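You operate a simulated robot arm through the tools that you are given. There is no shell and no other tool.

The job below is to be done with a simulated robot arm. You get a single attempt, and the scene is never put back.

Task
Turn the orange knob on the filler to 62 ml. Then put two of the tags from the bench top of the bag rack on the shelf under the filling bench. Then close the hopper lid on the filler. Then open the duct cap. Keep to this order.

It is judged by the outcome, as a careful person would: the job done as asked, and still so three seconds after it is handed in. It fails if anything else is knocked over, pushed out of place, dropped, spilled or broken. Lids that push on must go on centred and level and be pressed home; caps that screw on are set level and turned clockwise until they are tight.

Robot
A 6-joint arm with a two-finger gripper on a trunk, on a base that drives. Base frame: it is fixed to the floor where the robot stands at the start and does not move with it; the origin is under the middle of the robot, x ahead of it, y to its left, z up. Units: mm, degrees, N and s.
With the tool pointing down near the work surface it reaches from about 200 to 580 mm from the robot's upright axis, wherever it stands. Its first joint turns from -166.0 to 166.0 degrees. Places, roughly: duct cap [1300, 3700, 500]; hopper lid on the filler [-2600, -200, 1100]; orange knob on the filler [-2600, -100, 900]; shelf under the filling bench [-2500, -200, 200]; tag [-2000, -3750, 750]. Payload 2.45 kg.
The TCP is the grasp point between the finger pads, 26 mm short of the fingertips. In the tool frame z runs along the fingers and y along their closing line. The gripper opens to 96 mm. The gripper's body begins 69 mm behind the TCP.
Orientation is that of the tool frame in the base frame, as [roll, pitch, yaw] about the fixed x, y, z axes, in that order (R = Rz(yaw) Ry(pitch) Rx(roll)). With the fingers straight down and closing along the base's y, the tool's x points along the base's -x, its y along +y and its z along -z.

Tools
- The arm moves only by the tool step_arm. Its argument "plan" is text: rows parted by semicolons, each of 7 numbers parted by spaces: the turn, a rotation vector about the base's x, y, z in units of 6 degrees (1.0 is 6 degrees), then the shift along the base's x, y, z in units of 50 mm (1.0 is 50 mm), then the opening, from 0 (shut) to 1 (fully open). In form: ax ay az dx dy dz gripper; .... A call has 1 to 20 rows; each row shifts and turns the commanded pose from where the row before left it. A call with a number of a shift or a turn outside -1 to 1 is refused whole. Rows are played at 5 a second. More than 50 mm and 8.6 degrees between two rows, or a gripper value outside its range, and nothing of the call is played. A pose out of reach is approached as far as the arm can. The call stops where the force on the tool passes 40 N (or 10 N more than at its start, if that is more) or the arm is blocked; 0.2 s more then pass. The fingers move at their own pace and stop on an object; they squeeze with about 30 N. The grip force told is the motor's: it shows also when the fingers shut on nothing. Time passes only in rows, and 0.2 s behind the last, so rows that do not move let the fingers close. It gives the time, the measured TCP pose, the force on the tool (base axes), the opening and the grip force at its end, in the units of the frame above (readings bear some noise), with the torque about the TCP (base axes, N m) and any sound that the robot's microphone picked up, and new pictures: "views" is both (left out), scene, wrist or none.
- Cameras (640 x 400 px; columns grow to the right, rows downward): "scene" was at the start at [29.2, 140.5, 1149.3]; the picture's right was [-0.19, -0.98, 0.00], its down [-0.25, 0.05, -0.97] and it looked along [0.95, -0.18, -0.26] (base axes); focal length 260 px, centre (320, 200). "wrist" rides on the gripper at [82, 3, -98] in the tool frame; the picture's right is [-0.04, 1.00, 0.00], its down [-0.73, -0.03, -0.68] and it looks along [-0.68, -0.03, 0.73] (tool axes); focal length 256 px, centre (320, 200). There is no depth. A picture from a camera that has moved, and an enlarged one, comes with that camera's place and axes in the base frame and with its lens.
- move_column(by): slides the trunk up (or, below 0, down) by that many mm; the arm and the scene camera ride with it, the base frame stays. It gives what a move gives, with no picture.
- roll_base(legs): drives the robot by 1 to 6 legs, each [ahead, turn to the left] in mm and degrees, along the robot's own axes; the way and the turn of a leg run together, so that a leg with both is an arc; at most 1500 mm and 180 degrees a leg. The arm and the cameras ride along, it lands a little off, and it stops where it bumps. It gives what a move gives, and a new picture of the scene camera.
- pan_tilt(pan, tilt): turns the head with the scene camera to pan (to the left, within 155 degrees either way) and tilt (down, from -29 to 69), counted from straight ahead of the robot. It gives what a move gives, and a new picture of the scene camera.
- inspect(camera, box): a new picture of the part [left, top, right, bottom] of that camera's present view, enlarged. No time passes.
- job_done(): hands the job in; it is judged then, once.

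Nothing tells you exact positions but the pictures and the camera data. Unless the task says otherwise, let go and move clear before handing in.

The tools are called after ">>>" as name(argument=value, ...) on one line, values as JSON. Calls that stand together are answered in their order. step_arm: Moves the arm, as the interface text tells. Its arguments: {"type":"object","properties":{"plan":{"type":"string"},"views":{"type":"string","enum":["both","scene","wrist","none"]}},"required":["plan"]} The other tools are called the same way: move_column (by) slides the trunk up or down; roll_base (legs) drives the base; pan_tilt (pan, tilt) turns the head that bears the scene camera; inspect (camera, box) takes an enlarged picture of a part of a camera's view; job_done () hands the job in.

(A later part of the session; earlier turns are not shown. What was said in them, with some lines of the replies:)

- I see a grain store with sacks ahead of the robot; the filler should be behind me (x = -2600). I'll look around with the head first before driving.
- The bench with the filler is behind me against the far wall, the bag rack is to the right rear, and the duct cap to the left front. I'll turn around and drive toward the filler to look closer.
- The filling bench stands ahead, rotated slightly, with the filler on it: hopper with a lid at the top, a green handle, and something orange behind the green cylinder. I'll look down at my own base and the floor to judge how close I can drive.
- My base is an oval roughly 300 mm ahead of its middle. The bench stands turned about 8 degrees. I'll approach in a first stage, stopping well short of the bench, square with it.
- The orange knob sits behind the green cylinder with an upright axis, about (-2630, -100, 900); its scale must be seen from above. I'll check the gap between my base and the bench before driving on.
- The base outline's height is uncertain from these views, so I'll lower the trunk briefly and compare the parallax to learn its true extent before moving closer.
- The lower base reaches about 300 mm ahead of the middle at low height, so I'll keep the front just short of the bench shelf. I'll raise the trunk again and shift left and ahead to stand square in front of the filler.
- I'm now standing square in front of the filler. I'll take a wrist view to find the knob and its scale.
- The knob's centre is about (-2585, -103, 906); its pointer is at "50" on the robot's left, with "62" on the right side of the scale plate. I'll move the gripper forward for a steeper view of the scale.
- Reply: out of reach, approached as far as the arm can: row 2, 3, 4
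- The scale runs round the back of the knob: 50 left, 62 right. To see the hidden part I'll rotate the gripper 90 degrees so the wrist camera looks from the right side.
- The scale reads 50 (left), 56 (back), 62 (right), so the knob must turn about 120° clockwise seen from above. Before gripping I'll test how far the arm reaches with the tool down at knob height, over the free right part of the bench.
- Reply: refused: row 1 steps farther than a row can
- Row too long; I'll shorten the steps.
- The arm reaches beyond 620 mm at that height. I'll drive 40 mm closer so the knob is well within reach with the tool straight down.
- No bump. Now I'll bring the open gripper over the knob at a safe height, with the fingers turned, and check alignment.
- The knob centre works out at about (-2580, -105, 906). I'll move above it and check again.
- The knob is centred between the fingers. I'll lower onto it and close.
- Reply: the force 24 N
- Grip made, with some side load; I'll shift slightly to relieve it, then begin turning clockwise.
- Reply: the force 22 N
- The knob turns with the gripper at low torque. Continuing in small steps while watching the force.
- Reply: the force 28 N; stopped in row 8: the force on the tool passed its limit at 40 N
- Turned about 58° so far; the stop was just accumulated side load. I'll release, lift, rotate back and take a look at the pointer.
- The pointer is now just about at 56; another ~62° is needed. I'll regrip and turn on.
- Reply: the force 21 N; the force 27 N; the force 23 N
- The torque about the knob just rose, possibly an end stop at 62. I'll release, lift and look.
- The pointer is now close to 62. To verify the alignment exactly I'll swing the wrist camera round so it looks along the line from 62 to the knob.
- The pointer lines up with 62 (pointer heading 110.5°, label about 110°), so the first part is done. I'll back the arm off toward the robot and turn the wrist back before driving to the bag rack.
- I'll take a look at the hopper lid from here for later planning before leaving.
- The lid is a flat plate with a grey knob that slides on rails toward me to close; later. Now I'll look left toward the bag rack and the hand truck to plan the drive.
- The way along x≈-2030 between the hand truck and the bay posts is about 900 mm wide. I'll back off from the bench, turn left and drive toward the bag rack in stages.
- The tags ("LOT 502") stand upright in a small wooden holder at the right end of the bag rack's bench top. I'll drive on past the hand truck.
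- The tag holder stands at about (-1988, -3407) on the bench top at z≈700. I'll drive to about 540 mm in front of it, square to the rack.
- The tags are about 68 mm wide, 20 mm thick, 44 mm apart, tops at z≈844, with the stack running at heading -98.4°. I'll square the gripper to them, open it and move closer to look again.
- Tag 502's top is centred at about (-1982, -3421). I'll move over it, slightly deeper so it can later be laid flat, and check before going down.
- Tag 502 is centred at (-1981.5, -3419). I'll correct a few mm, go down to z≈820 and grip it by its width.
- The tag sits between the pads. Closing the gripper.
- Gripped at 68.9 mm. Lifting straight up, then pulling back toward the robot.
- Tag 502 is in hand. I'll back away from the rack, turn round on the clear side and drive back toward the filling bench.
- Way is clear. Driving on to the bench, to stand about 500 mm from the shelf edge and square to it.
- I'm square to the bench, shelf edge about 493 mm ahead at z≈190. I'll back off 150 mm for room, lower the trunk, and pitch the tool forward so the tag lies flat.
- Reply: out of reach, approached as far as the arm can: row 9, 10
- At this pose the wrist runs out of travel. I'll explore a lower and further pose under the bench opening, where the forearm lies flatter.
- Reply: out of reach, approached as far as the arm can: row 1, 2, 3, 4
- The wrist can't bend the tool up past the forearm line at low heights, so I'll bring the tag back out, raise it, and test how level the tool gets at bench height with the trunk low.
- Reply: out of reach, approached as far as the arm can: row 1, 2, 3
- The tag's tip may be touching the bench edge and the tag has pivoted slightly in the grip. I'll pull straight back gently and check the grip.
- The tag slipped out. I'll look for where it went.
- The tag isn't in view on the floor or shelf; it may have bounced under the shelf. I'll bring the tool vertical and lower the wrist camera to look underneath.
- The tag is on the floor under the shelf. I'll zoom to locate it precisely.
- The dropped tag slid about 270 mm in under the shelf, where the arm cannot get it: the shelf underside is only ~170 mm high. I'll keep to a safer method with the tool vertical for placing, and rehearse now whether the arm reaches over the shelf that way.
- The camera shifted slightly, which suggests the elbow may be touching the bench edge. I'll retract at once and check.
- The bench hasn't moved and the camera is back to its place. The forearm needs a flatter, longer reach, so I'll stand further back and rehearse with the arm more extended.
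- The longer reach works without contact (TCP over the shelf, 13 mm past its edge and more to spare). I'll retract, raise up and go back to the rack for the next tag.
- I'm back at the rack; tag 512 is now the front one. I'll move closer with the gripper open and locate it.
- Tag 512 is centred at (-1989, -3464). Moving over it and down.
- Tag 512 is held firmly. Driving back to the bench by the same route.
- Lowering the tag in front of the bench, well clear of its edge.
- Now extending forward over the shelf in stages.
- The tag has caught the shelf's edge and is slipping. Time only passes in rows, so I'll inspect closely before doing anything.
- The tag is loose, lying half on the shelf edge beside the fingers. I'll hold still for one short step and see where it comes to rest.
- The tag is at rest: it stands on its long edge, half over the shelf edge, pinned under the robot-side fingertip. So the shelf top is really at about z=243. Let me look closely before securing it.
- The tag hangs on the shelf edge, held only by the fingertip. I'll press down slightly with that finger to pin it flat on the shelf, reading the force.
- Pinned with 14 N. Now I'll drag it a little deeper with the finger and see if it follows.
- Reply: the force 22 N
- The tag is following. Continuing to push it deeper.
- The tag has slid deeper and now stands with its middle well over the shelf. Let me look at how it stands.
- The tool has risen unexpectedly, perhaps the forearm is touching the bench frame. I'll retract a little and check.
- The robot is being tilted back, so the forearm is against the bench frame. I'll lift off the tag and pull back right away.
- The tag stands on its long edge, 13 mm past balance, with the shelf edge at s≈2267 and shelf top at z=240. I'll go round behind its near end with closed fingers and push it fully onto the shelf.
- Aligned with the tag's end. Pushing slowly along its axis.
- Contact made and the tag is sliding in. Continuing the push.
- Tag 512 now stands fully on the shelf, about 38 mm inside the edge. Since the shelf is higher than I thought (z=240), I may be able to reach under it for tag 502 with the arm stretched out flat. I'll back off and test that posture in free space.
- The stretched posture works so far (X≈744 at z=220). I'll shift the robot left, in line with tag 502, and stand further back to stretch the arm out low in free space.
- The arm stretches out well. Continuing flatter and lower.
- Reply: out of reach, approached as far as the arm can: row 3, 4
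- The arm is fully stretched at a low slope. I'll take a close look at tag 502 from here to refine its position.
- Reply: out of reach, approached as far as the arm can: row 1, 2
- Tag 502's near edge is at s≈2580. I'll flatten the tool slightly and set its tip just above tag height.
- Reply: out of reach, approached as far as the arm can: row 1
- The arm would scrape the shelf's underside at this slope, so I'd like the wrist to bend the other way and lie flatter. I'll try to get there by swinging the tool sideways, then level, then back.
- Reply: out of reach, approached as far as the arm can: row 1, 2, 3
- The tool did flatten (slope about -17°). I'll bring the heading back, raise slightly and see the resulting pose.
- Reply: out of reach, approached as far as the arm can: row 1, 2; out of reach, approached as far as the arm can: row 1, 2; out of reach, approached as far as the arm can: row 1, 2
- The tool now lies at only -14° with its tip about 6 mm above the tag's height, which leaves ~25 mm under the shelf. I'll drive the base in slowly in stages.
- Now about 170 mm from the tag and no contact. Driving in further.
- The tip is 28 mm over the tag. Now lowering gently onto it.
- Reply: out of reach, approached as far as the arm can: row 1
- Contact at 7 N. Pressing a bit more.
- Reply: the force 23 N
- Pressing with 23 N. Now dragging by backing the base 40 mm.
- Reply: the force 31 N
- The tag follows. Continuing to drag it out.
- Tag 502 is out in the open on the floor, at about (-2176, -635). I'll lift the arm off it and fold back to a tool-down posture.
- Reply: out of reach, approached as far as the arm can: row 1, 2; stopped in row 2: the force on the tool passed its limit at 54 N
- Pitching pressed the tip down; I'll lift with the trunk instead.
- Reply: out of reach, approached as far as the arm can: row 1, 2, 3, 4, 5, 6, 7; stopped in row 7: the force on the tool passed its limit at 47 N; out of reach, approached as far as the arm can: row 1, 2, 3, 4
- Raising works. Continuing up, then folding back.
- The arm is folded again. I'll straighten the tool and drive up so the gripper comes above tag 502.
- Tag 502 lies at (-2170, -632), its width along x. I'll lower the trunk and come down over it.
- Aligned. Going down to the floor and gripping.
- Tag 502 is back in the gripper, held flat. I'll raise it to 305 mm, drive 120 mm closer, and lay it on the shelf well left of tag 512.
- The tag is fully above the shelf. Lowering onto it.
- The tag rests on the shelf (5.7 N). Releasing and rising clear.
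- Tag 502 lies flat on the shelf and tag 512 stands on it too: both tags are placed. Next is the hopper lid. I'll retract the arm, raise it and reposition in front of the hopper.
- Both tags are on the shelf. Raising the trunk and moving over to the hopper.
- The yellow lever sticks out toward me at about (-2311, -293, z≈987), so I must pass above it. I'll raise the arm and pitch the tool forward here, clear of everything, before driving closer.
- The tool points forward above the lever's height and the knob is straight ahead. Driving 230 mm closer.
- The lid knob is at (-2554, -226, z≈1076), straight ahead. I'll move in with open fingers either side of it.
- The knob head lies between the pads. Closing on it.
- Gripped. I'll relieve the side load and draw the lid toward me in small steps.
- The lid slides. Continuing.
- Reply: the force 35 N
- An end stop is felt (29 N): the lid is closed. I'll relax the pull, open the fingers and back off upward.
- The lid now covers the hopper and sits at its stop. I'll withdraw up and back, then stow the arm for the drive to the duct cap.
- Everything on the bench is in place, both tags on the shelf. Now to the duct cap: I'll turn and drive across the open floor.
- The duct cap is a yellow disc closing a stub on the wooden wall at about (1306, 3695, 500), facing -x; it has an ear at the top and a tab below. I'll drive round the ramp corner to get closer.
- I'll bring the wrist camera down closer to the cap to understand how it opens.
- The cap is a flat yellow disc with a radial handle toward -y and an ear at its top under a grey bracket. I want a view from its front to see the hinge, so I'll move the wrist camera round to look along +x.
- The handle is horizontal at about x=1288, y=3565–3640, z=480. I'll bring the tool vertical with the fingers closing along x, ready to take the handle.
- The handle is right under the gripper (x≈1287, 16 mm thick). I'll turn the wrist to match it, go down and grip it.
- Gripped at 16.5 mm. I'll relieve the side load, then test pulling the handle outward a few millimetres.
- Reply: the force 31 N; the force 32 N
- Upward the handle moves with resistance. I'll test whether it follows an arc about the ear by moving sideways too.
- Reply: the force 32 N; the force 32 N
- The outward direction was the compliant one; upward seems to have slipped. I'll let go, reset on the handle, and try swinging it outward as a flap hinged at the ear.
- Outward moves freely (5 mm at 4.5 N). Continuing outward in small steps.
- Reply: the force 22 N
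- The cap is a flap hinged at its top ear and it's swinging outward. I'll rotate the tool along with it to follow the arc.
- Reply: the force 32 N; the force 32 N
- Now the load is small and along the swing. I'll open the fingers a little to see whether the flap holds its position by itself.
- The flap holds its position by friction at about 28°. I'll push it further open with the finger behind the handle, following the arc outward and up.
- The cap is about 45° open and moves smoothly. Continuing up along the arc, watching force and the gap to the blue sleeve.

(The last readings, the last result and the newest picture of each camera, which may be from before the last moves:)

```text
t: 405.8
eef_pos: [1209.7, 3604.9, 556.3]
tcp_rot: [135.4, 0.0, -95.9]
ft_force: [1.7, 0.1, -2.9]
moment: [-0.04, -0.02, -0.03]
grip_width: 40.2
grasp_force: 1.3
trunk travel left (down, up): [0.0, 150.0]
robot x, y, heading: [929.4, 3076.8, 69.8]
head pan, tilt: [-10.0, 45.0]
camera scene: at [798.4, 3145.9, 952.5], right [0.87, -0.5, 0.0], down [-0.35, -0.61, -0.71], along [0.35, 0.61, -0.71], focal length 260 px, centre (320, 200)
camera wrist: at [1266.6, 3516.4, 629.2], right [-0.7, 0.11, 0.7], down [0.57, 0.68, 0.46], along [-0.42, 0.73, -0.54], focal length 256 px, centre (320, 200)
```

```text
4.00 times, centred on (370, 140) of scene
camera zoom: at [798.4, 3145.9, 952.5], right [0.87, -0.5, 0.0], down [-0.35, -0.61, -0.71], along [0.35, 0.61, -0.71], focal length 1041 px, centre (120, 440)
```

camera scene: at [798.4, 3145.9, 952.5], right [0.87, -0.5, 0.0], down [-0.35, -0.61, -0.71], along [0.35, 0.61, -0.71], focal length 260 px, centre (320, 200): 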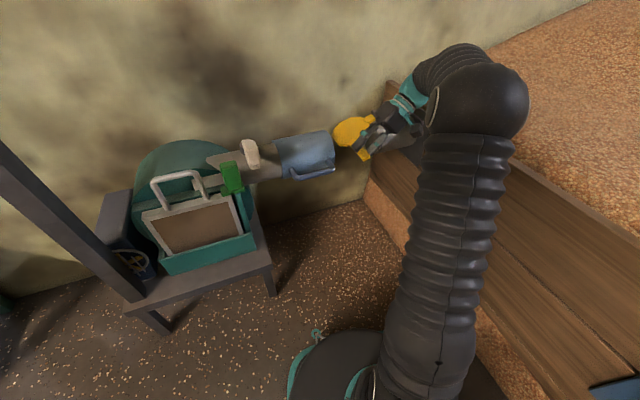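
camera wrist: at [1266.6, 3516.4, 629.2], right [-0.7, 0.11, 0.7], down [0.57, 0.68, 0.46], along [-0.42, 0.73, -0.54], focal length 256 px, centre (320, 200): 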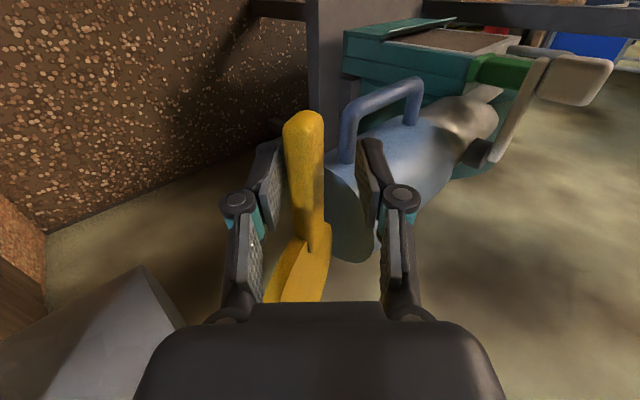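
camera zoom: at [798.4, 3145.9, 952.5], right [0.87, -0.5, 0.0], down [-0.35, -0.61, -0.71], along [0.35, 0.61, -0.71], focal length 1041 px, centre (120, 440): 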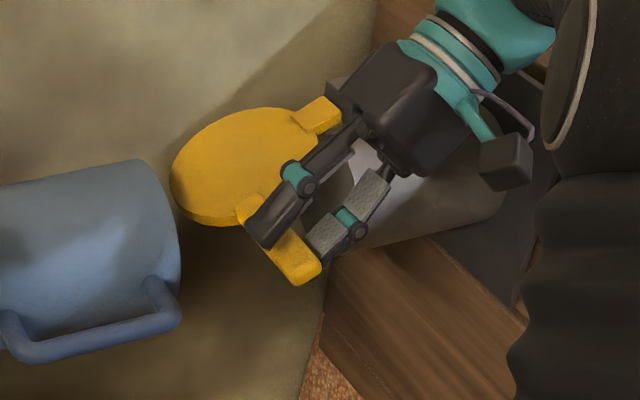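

>>> step_arm(plan="0.026 0.25 0 -0.0258 0.0027 0.118 0.4; 0.026 0.25 0 -0.0159 0.0017 0.12 0.4; 0.026 0.25 0 -0.008 0.0008 0.122 0.4; 0.026 0.25 0 0 0 0.12 0.4", views="both")

>>> inspect(camera="scene", box=[300, 90, 440, 190])

```text
t: 406.8
eef_pos: [1206.1, 3603.6, 580.0]
tcp_rot: [129.4, 0.0, -96.1]
ft_force: [2.1, -0.5, -3.1]
moment: [-0.03, -0.06, -0.01]
grip_width: 40.2
grasp_force: 1.3
trunk travel left (down, up): [0.0, 150.0]
robot x, y, heading: [928.4, 3080.2, 70.0]
head pan, tilt: [-10.0, 45.0]
camera scene: at [798.4, 3146.0, 952.5], right [0.87, -0.5, 0.0], down [-0.35, -0.61, -0.71], along [0.35, 0.61, -0.71], focal length 260 px, centre (320, 200)
camera wrist: at [1271.5, 3515.9, 645.6], right [-0.63, 0.11, 0.77], down [0.62, 0.67, 0.41], along [-0.48, 0.73, -0.49], focal length 256 px, centre (320, 200)
```

scene: 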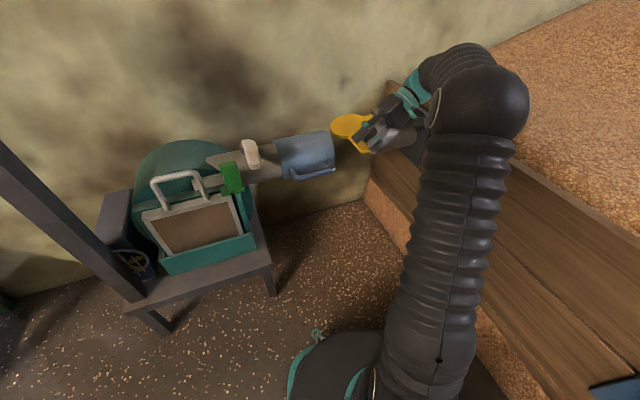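
wrist: 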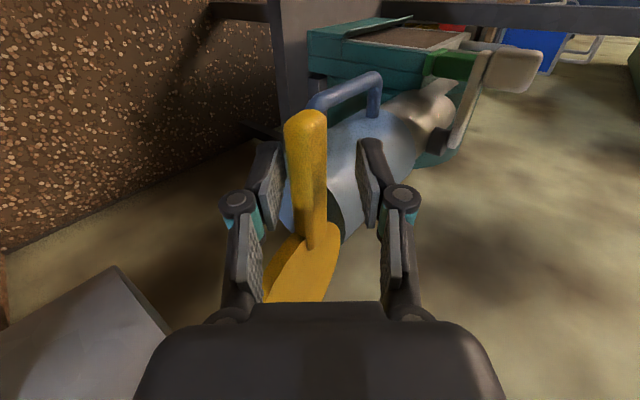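

```text
4.00 times, centred on (370, 140) of scene
camera zoom: at [798.4, 3146.0, 952.5], right [0.87, -0.5, 0.0], down [-0.35, -0.61, -0.71], along [0.35, 0.61, -0.71], focal length 1041 px, centre (120, 440)
```

zoom: 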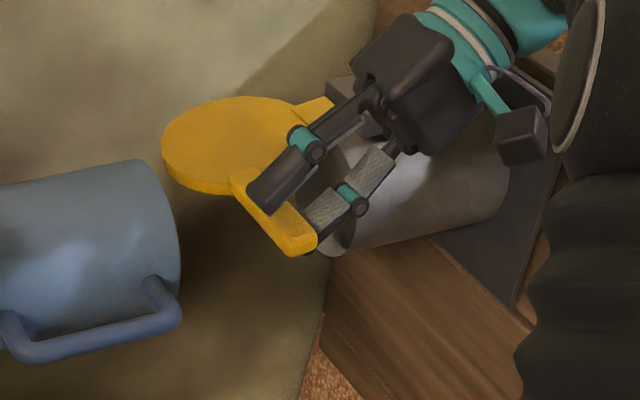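

The duct mouth is now visible; the cap is about 75° open with little force. Continuing until the stop.

>>> step_arm(plan="0.042 0.4 0 0.01 0 0.152 0.4; 0.042 0.4 0 0.026 -0.003 0.15 0.4; 0.042 0.4 0 0.038 -0.004 0.146 0.4", views="both")

>>> inspect(camera="scene", box=[300, 90, 440, 190])

```text
t: 407.6
eef_pos: [1209.4, 3604.1, 602.7]
tcp_rot: [122.0, -0.1, -96.1]
ft_force: [0.6, 0.1, -3.2]
moment: [-0.06, -0.03, 0.01]
grip_width: 40.5
grasp_force: 1.6
trunk travel left (down, up): [0.0, 150.0]
robot x, y, heading: [929.2, 3076.8, 70.0]
head pan, tilt: [-10.0, 45.0]
camera scene: at [798.4, 3146.0, 952.5], right [0.87, -0.5, 0.0], down [-0.35, -0.61, -0.71], along [0.35, 0.61, -0.71], focal length 260 px, centre (320, 200)
camera wrist: at [1282.4, 3514.9, 658.0], right [-0.52, 0.1, 0.85], down [0.66, 0.67, 0.33], along [-0.53, 0.74, -0.41], focal length 256 px, centre (320, 200)
```

scene: 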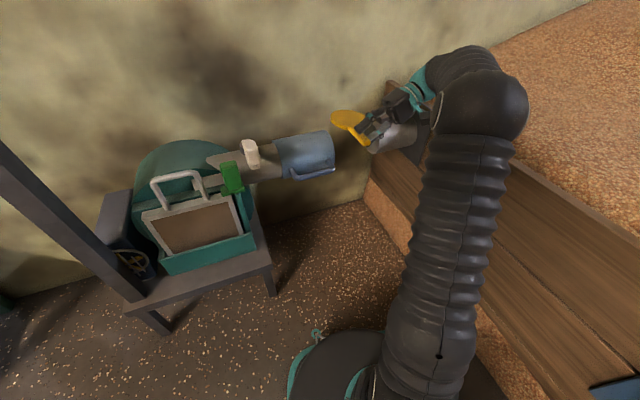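
wrist: 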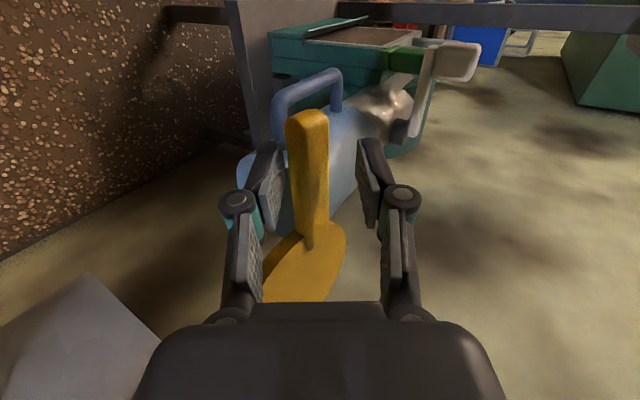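

```text
4.00 times, centred on (370, 140) of scene
camera zoom: at [798.4, 3146.0, 952.5], right [0.87, -0.5, 0.0], down [-0.35, -0.61, -0.71], along [0.35, 0.61, -0.71], focal length 1041 px, centre (120, 440)
```

zoom: 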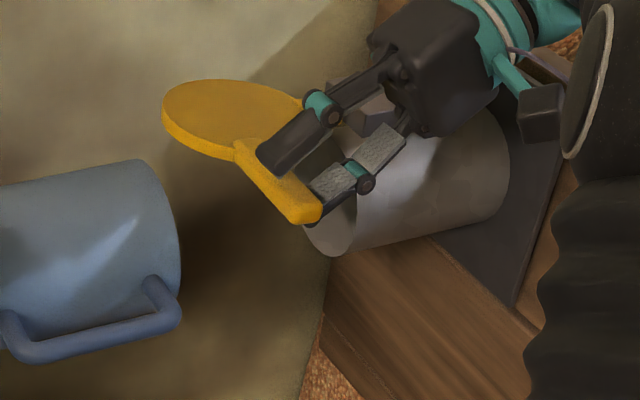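

>>> step_arm(plan="0.042 0.4 0 0.05 -0.005 0.144 0.4; 0.042 0.4 0 0.064 -0.007 0.138 0.4; 0.042 0.4 0 0.0735 -0.008 0.13 0.4", views="both")

>>> inspect(camera="scene", box=[300, 90, 440, 190])

```text
t: 408.4
eef_pos: [1212.7, 3603.1, 617.7]
tcp_rot: [115.1, 0.0, -96.3]
ft_force: [3.8, -0.4, -3.3]
moment: [-0.02, -0.1, 0.0]
grip_width: 41.7
grasp_force: 2.3
out of reach, approached as far as the arm can: row 3
trunk travel left (down, up): [0.0, 150.0]
robot x, y, heading: [930.2, 3077.9, 69.7]
head pan, tilt: [-10.0, 45.0]
camera scene: at [798.6, 3146.1, 952.5], right [0.87, -0.5, 0.0], down [-0.35, -0.61, -0.71], along [0.35, 0.61, -0.71], focal length 260 px, centre (320, 200)
camera wrist: at [1291.1, 3512.6, 662.3], right [-0.42, 0.09, 0.91], down [0.7, 0.66, 0.26], along [-0.57, 0.75, -0.33], focal length 256 px, centre (320, 200)
```

scene: 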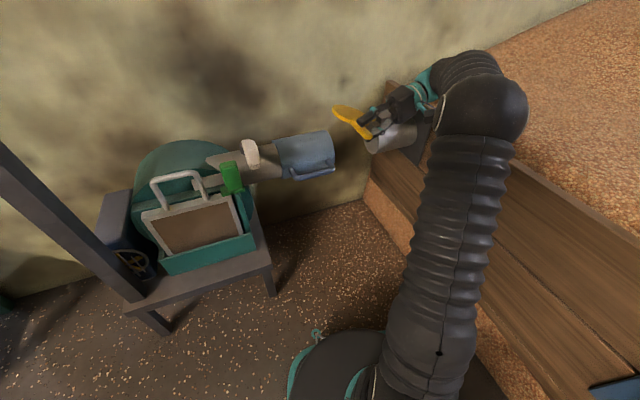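
wrist: 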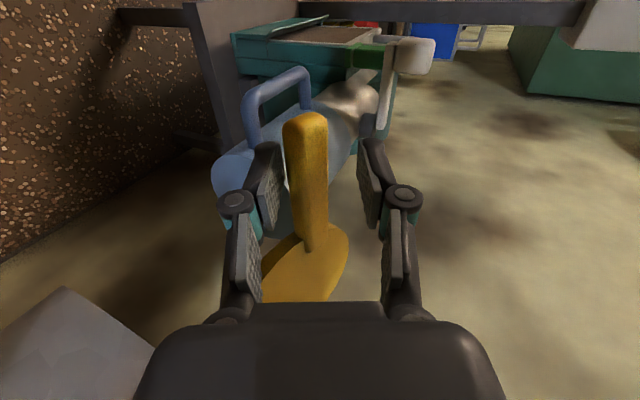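

```text
4.00 times, centred on (370, 140) of scene
camera zoom: at [798.6, 3146.1, 952.5], right [0.87, -0.5, 0.0], down [-0.35, -0.61, -0.71], along [0.35, 0.61, -0.71], focal length 1041 px, centre (120, 440)
```

zoom: 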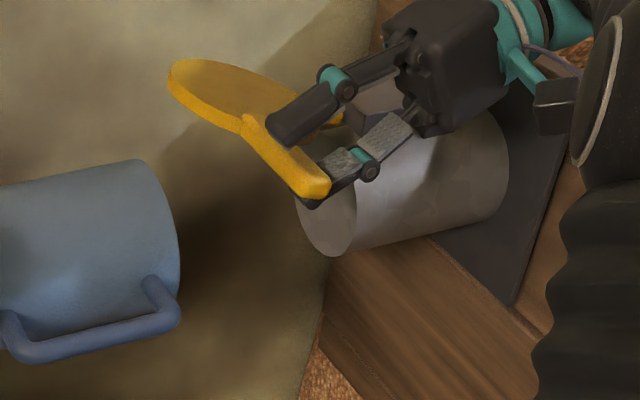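

>>> step_arm(plan="0 0 0 0.08 -0.008 0.12 0.4; 0 0 0 0.09 -0.009 0.11 0.4; 0 0 0 0.1 -0.01 0.1 0.4", views="scene")

>>> inspect(camera="scene", box=[300, 90, 440, 190])

```text
t: 409.2
eef_pos: [1212.9, 3602.4, 617.8]
tcp_rot: [115.1, 0.1, -96.3]
ft_force: [3.8, -1.5, -3.0]
moment: [-0.11, -0.12, -0.05]
grip_width: 41.6
grasp_force: 2.3
out of reach, approached as far as the arm can: row 1, 2, 3
trunk travel left (down, up): [0.0, 150.0]
robot x, y, heading: [929.2, 3076.8, 69.8]
head pan, tilt: [-10.0, 45.0]
camera scene: at [798.5, 3145.9, 952.5], right [0.87, -0.5, 0.0], down [-0.35, -0.61, -0.71], along [0.35, 0.61, -0.71], focal length 260 px, centre (320, 200)
```

scene: 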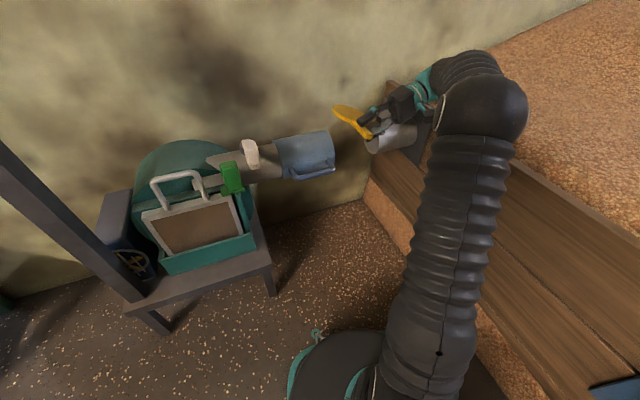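

```text
4.00 times, centred on (370, 140) of scene
camera zoom: at [798.5, 3145.9, 952.5], right [0.87, -0.5, 0.0], down [-0.35, -0.61, -0.71], along [0.35, 0.61, -0.71], focal length 1041 px, centre (120, 440)
```

zoom: 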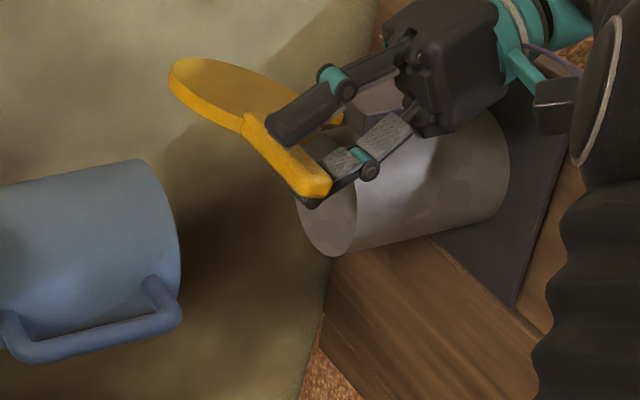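

The arm is at its own limit; I'll use the trunk to lift a bit more and feel for the cap's stop.

>>> move_column(by=12)

>>> move_column(by=12)

>>> inspect(camera="scene", box=[300, 90, 440, 190])

```text
t: 409.8
eef_pos: [1212.8, 3603.6, 630.1]
tcp_rot: [115.1, 0.1, -96.4]
ft_force: [3.0, -1.6, -5.2]
moment: [-0.04, -0.12, -0.04]
grip_width: 42.4
grasp_force: 3.4
trunk travel left (down, up): [-12.0, 138.0]
robot x, y, heading: [928.6, 3075.4, 69.8]
head pan, tilt: [-10.0, 45.0]
```

```text
t: 410.4
eef_pos: [1213.0, 3602.2, 641.1]
tcp_rot: [114.9, 0.0, -96.4]
ft_force: [8.4, -1.1, -7.8]
moment: [-0.11, -0.14, -0.09]
grip_width: 46.2
grasp_force: 5.8
trunk travel left (down, up): [-24.0, 126.0]
robot x, y, heading: [926.0, 3074.8, 69.7]
head pan, tilt: [-10.0, 45.0]
```

```text
4.00 times, centred on (370, 140) of scene
camera zoom: at [798.9, 3146.2, 976.5], right [0.86, -0.5, 0.0], down [-0.36, -0.61, -0.71], along [0.35, 0.61, -0.71], focal length 1041 px, centre (120, 440)
```

zoom: 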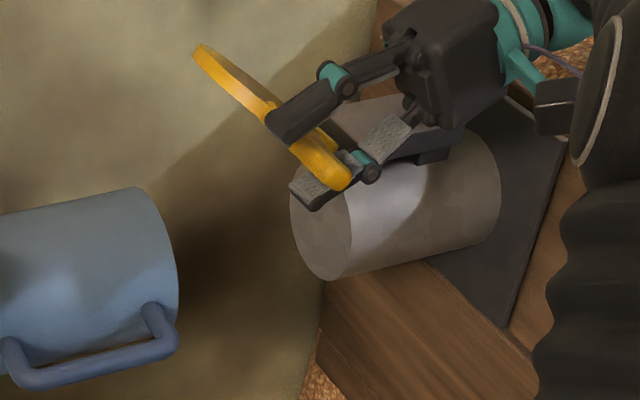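

The cap is now well past upright (about 115–120°) and the duct mouth is fully open. I'll ease the finger off the handle and slide the gripper out sideways along the handle.

>>> step_arm(plan="0 0 0 0.04 0 -0.09 0.5; 0 0 0 0.05 0 -0.09 0.5; 0 0 0 0 0 0 0.5", views="both")

>>> inspect(camera="scene", box=[300, 90, 440, 190])

```text
t: 411.2
eef_pos: [1218.3, 3603.4, 634.9]
tcp_rot: [115.1, 0.1, -96.3]
ft_force: [0.2, 0.2, 0.1]
moment: [0.0, 0.03, -0.02]
grip_width: 48.0
grasp_force: 0.0
trunk travel left (down, up): [-24.0, 126.0]
robot x, y, heading: [931.0, 3079.8, 69.6]
head pan, tilt: [-10.0, 45.0]
camera scene: at [798.4, 3145.8, 976.5], right [0.87, -0.5, 0.0], down [-0.35, -0.61, -0.71], along [0.35, 0.61, -0.71], focal length 260 px, centre (320, 200)
camera wrist: at [1295.0, 3513.4, 677.8], right [-0.42, 0.08, 0.91], down [0.7, 0.66, 0.26], along [-0.58, 0.75, -0.33], focal length 256 px, centre (320, 200)
```

scene: 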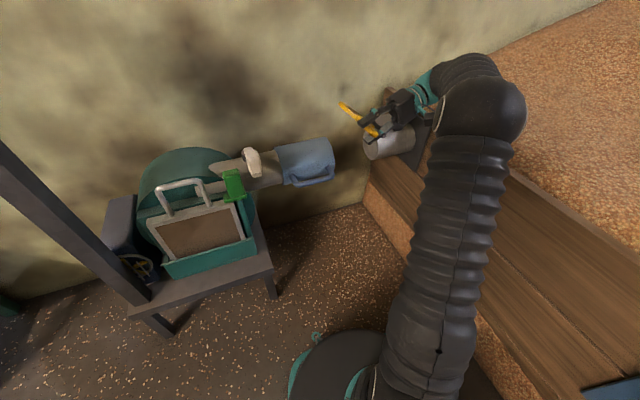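
wrist: 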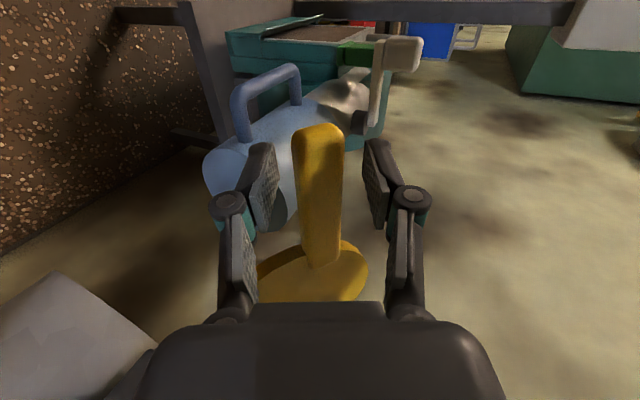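

```text
4.00 times, centred on (370, 140) of scene
camera zoom: at [798.4, 3145.8, 976.5], right [0.87, -0.5, 0.0], down [-0.35, -0.61, -0.71], along [0.35, 0.61, -0.71], focal length 1041 px, centre (120, 440)
```

zoom: 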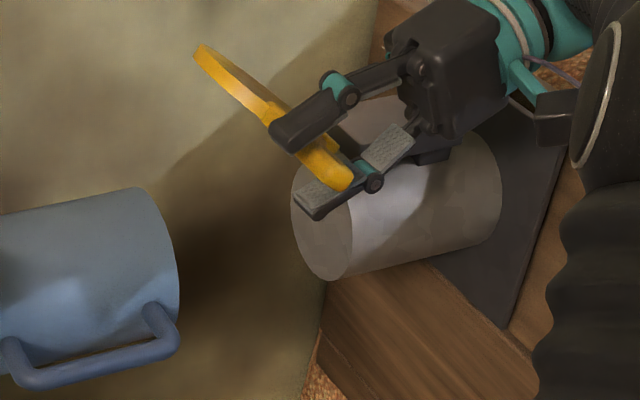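

The cap stays where it is with nothing touching it. Sliding the gripper out along the handle.

>>> step_arm(plan="0 0 0 -0.03 -0.3 0 0.5; 0 0 0 -0.03 -0.3 0 0.5; 0 0 0 -0.04 -0.4 0 0.5; 0 0 0 -0.04 -0.4 0 0.5; 0 0 0 -0.04 -0.4 0 0.5", views="both")

```text
t: 412.4
eef_pos: [1208.9, 3513.0, 632.5]
tcp_rot: [115.0, 0.1, -96.3]
ft_force: [-0.8, 0.5, 0.1]
moment: [0.02, 0.05, 0.01]
grip_width: 48.0
grasp_force: 0.1
trunk travel left (down, up): [-24.0, 126.0]
robot x, y, heading: [928.3, 3077.9, 69.9]
head pan, tilt: [-10.0, 45.0]
camera scene: at [798.4, 3145.9, 976.5], right [0.87, -0.5, 0.0], down [-0.35, -0.61, -0.71], along [0.35, 0.61, -0.71], focal length 260 px, centre (320, 200)
camera wrist: at [1286.4, 3422.6, 677.3], right [-0.42, 0.08, 0.91], down [0.7, 0.66, 0.26], along [-0.58, 0.75, -0.33], focal length 256 px, centre (320, 200)
```

scene: 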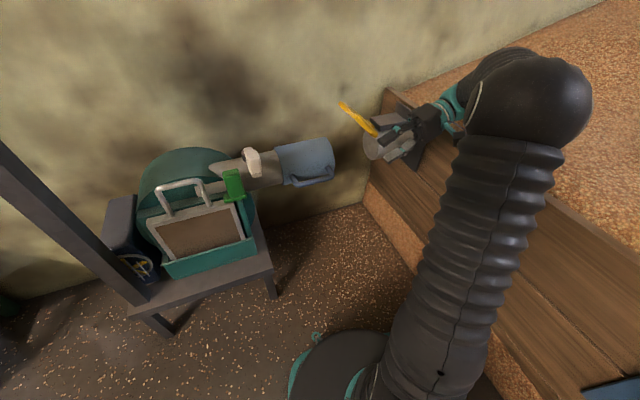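
wrist: 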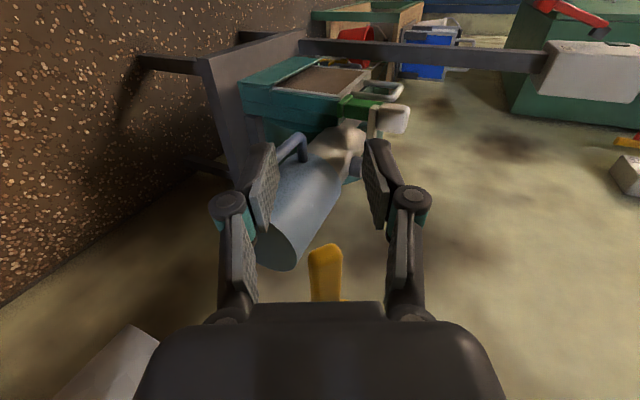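

>>> step_arm(plan="0 0 0 -0.1 -0.6 0.2 0.5; 0 0 0 -0.2 -0.7 0.3 0.5; 0 0 0 -0.3 -0.6 0.5 0.5; 0 0 0 -0.3 -0.4 0.7 0.5", views="scene")

>>> inspect(camera="scene", box=[250, 70, 470, 220])

```text
t: 413.4
eef_pos: [1131.1, 3417.1, 666.1]
tcp_rot: [115.2, 0.1, -96.4]
ft_force: [-0.1, -0.7, -0.4]
moment: [-0.01, -0.03, 0.01]
grip_width: 48.0
grasp_force: 0.0
out of reach, approached as far as the arm can: row 1, 2, 3, 4
trunk travel left (down, up): [-24.0, 126.0]
robot x, y, heading: [928.7, 3077.3, 69.8]
head pan, tilt: [-10.0, 45.0]
camera scene: at [798.5, 3145.9, 976.4], right [0.87, -0.5, 0.0], down [-0.35, -0.61, -0.71], along [0.35, 0.61, -0.71], focal length 260 px, centre (320, 200)
```

scene: 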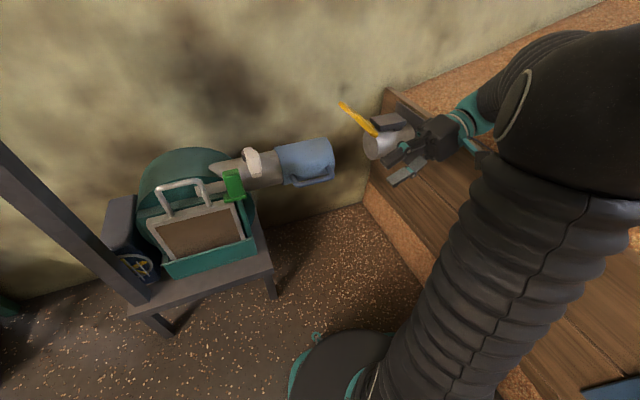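

```text
2.67 times, centred on (360, 145) of scene
camera zoom: at [798.5, 3145.9, 976.4], right [0.87, -0.5, 0.0], down [-0.35, -0.61, -0.71], along [0.35, 0.61, -0.71], focal length 694 px, centre (213, 347)
```

zoom: 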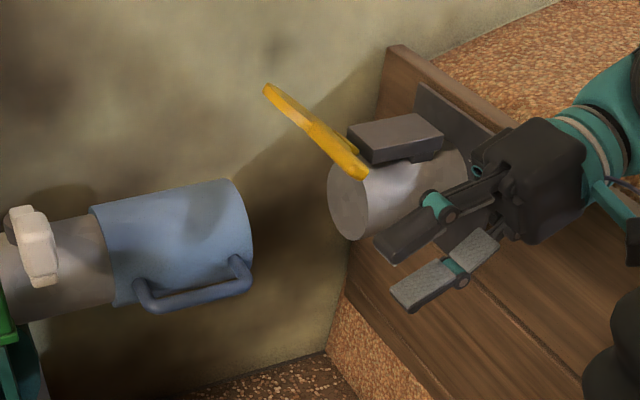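

The cap stands open at about 130° from closed, and the duct mouth is free. I'll fold the arm well clear of it.

>>> step_arm(plan="-0.1 -0.98 0 -0.1 -0.2 0.2 0.5; -0.1 -0.98 0 -0.1 -0.2 0.2 0.5; -0.1 -0.98 0 -0.1 -0.2 0.2 0.5; -0.1 -0.98 0 -0.1 -0.2 0.2 0.5; -0.1 -0.98 0 -0.1 -0.2 0.2 0.5; -0.1 -0.98 0 -0.1 -0.2 0.2 0.5; -0.1 -0.98 0 0 -0.2 0.2 0.5; -0.1 -0.98 0 0 -0.2 0.2 0.5; -0.1 -0.98 0 0 -0.2 0.2 0.5; -0.1 -0.98 0 0 0 0.2 0.5", views="both")

>>> inspect(camera="scene", box=[250, 70, 470, 220])

```text
t: 415.6
eef_pos: [1101.0, 3326.6, 767.9]
tcp_rot: [174.3, 0.3, -96.0]
ft_force: [0.3, -0.7, -0.4]
moment: [0.0, -0.03, 0.02]
grip_width: 47.8
grasp_force: 0.2
trunk travel left (down, up): [-24.0, 126.0]
robot x, y, heading: [925.0, 3077.3, 70.1]
head pan, tilt: [-10.0, 45.0]
camera scene: at [798.3, 3145.8, 976.4], right [0.87, -0.5, 0.0], down [-0.35, -0.61, -0.71], along [0.35, 0.61, -0.71], focal length 260 px, centre (320, 200)
camera wrist: at [1099.1, 3244.3, 864.7], right [-0.98, 0.14, 0.1], down [0.17, 0.71, 0.68], along [0.03, 0.69, -0.73], focal length 256 px, centre (320, 200)
```

scene: 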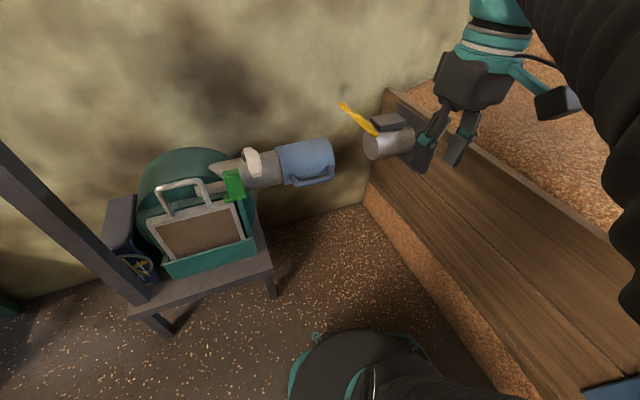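
wrist: 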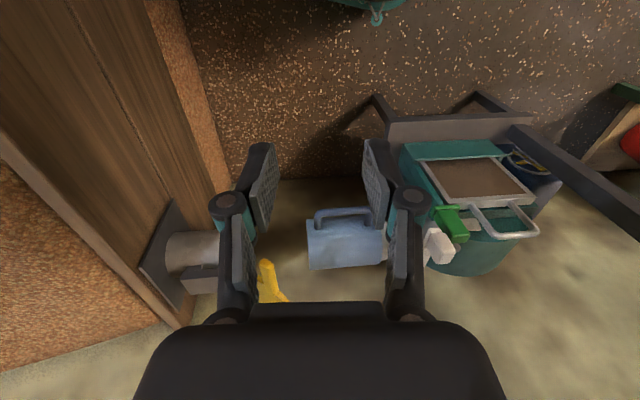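

```text
2.67 times, centred on (360, 145) of scene
camera zoom: at [798.3, 3145.8, 976.4], right [0.87, -0.5, 0.0], down [-0.35, -0.61, -0.71], along [0.35, 0.61, -0.71], focal length 694 px, centre (213, 347)
```

zoom: 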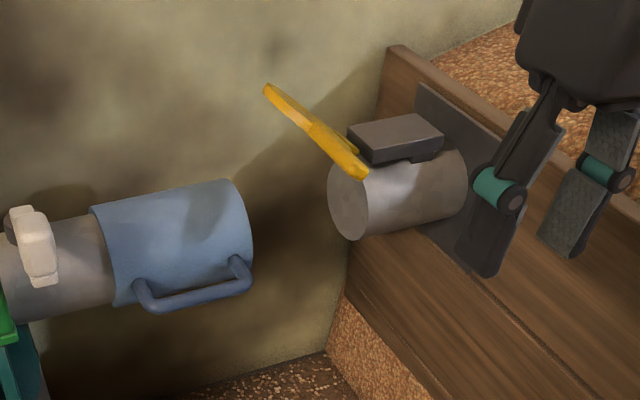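

The cap stays open with the arm clear, so all four parts are done in order: the knob is at 62 ml, two tags are on the shelf, the hopper lid is shut against its stop and the duct cap is open. Tag 502 was dropped on the way and slid under the bench. I dragged it out and laid it on the shelf. The forearm also leaned against the bench frame while I was reaching under it, but nothing there looks moved. Handing in.

>>> job_done()

```text
The job is handed in.
```

I've handed the job in with all four parts done in the order you gave. I don't have the verdict, and there were some mishaps on the way.

- **Knob:** the pointer lines up with 62 ml, to within about a degree by the wrist camera.
- **Tags:** 502 lies flat on the shelf under the filling bench, and 512 stands on its long edge beside it. The other tags looked undisturbed in the rack.
- **Hopper lid:** pulled forward until it hit its stop; it now covers the hopper.
- **Duct cap:** swung up to about 130° from closed. It stays there by itself with the arm clear.

**What went wrong:**
- **Tag 502:** it fell to the floor when it struck the bench frame, and slid about 300 mm under the shelf. I dragged it out with the arm stretched flat, picked it up and placed it.
- **Tag 512:** it caught the shelf edge and slipped out of the fingers, hanging half off the shelf. I pushed it fully onto the shelf before it fell.
- **Bench:** the forearm pressed against the bench frame twice while I was reaching under it, hard enough to tilt the robot slightly. In the pictures neither the bench nor anything on it had moved.
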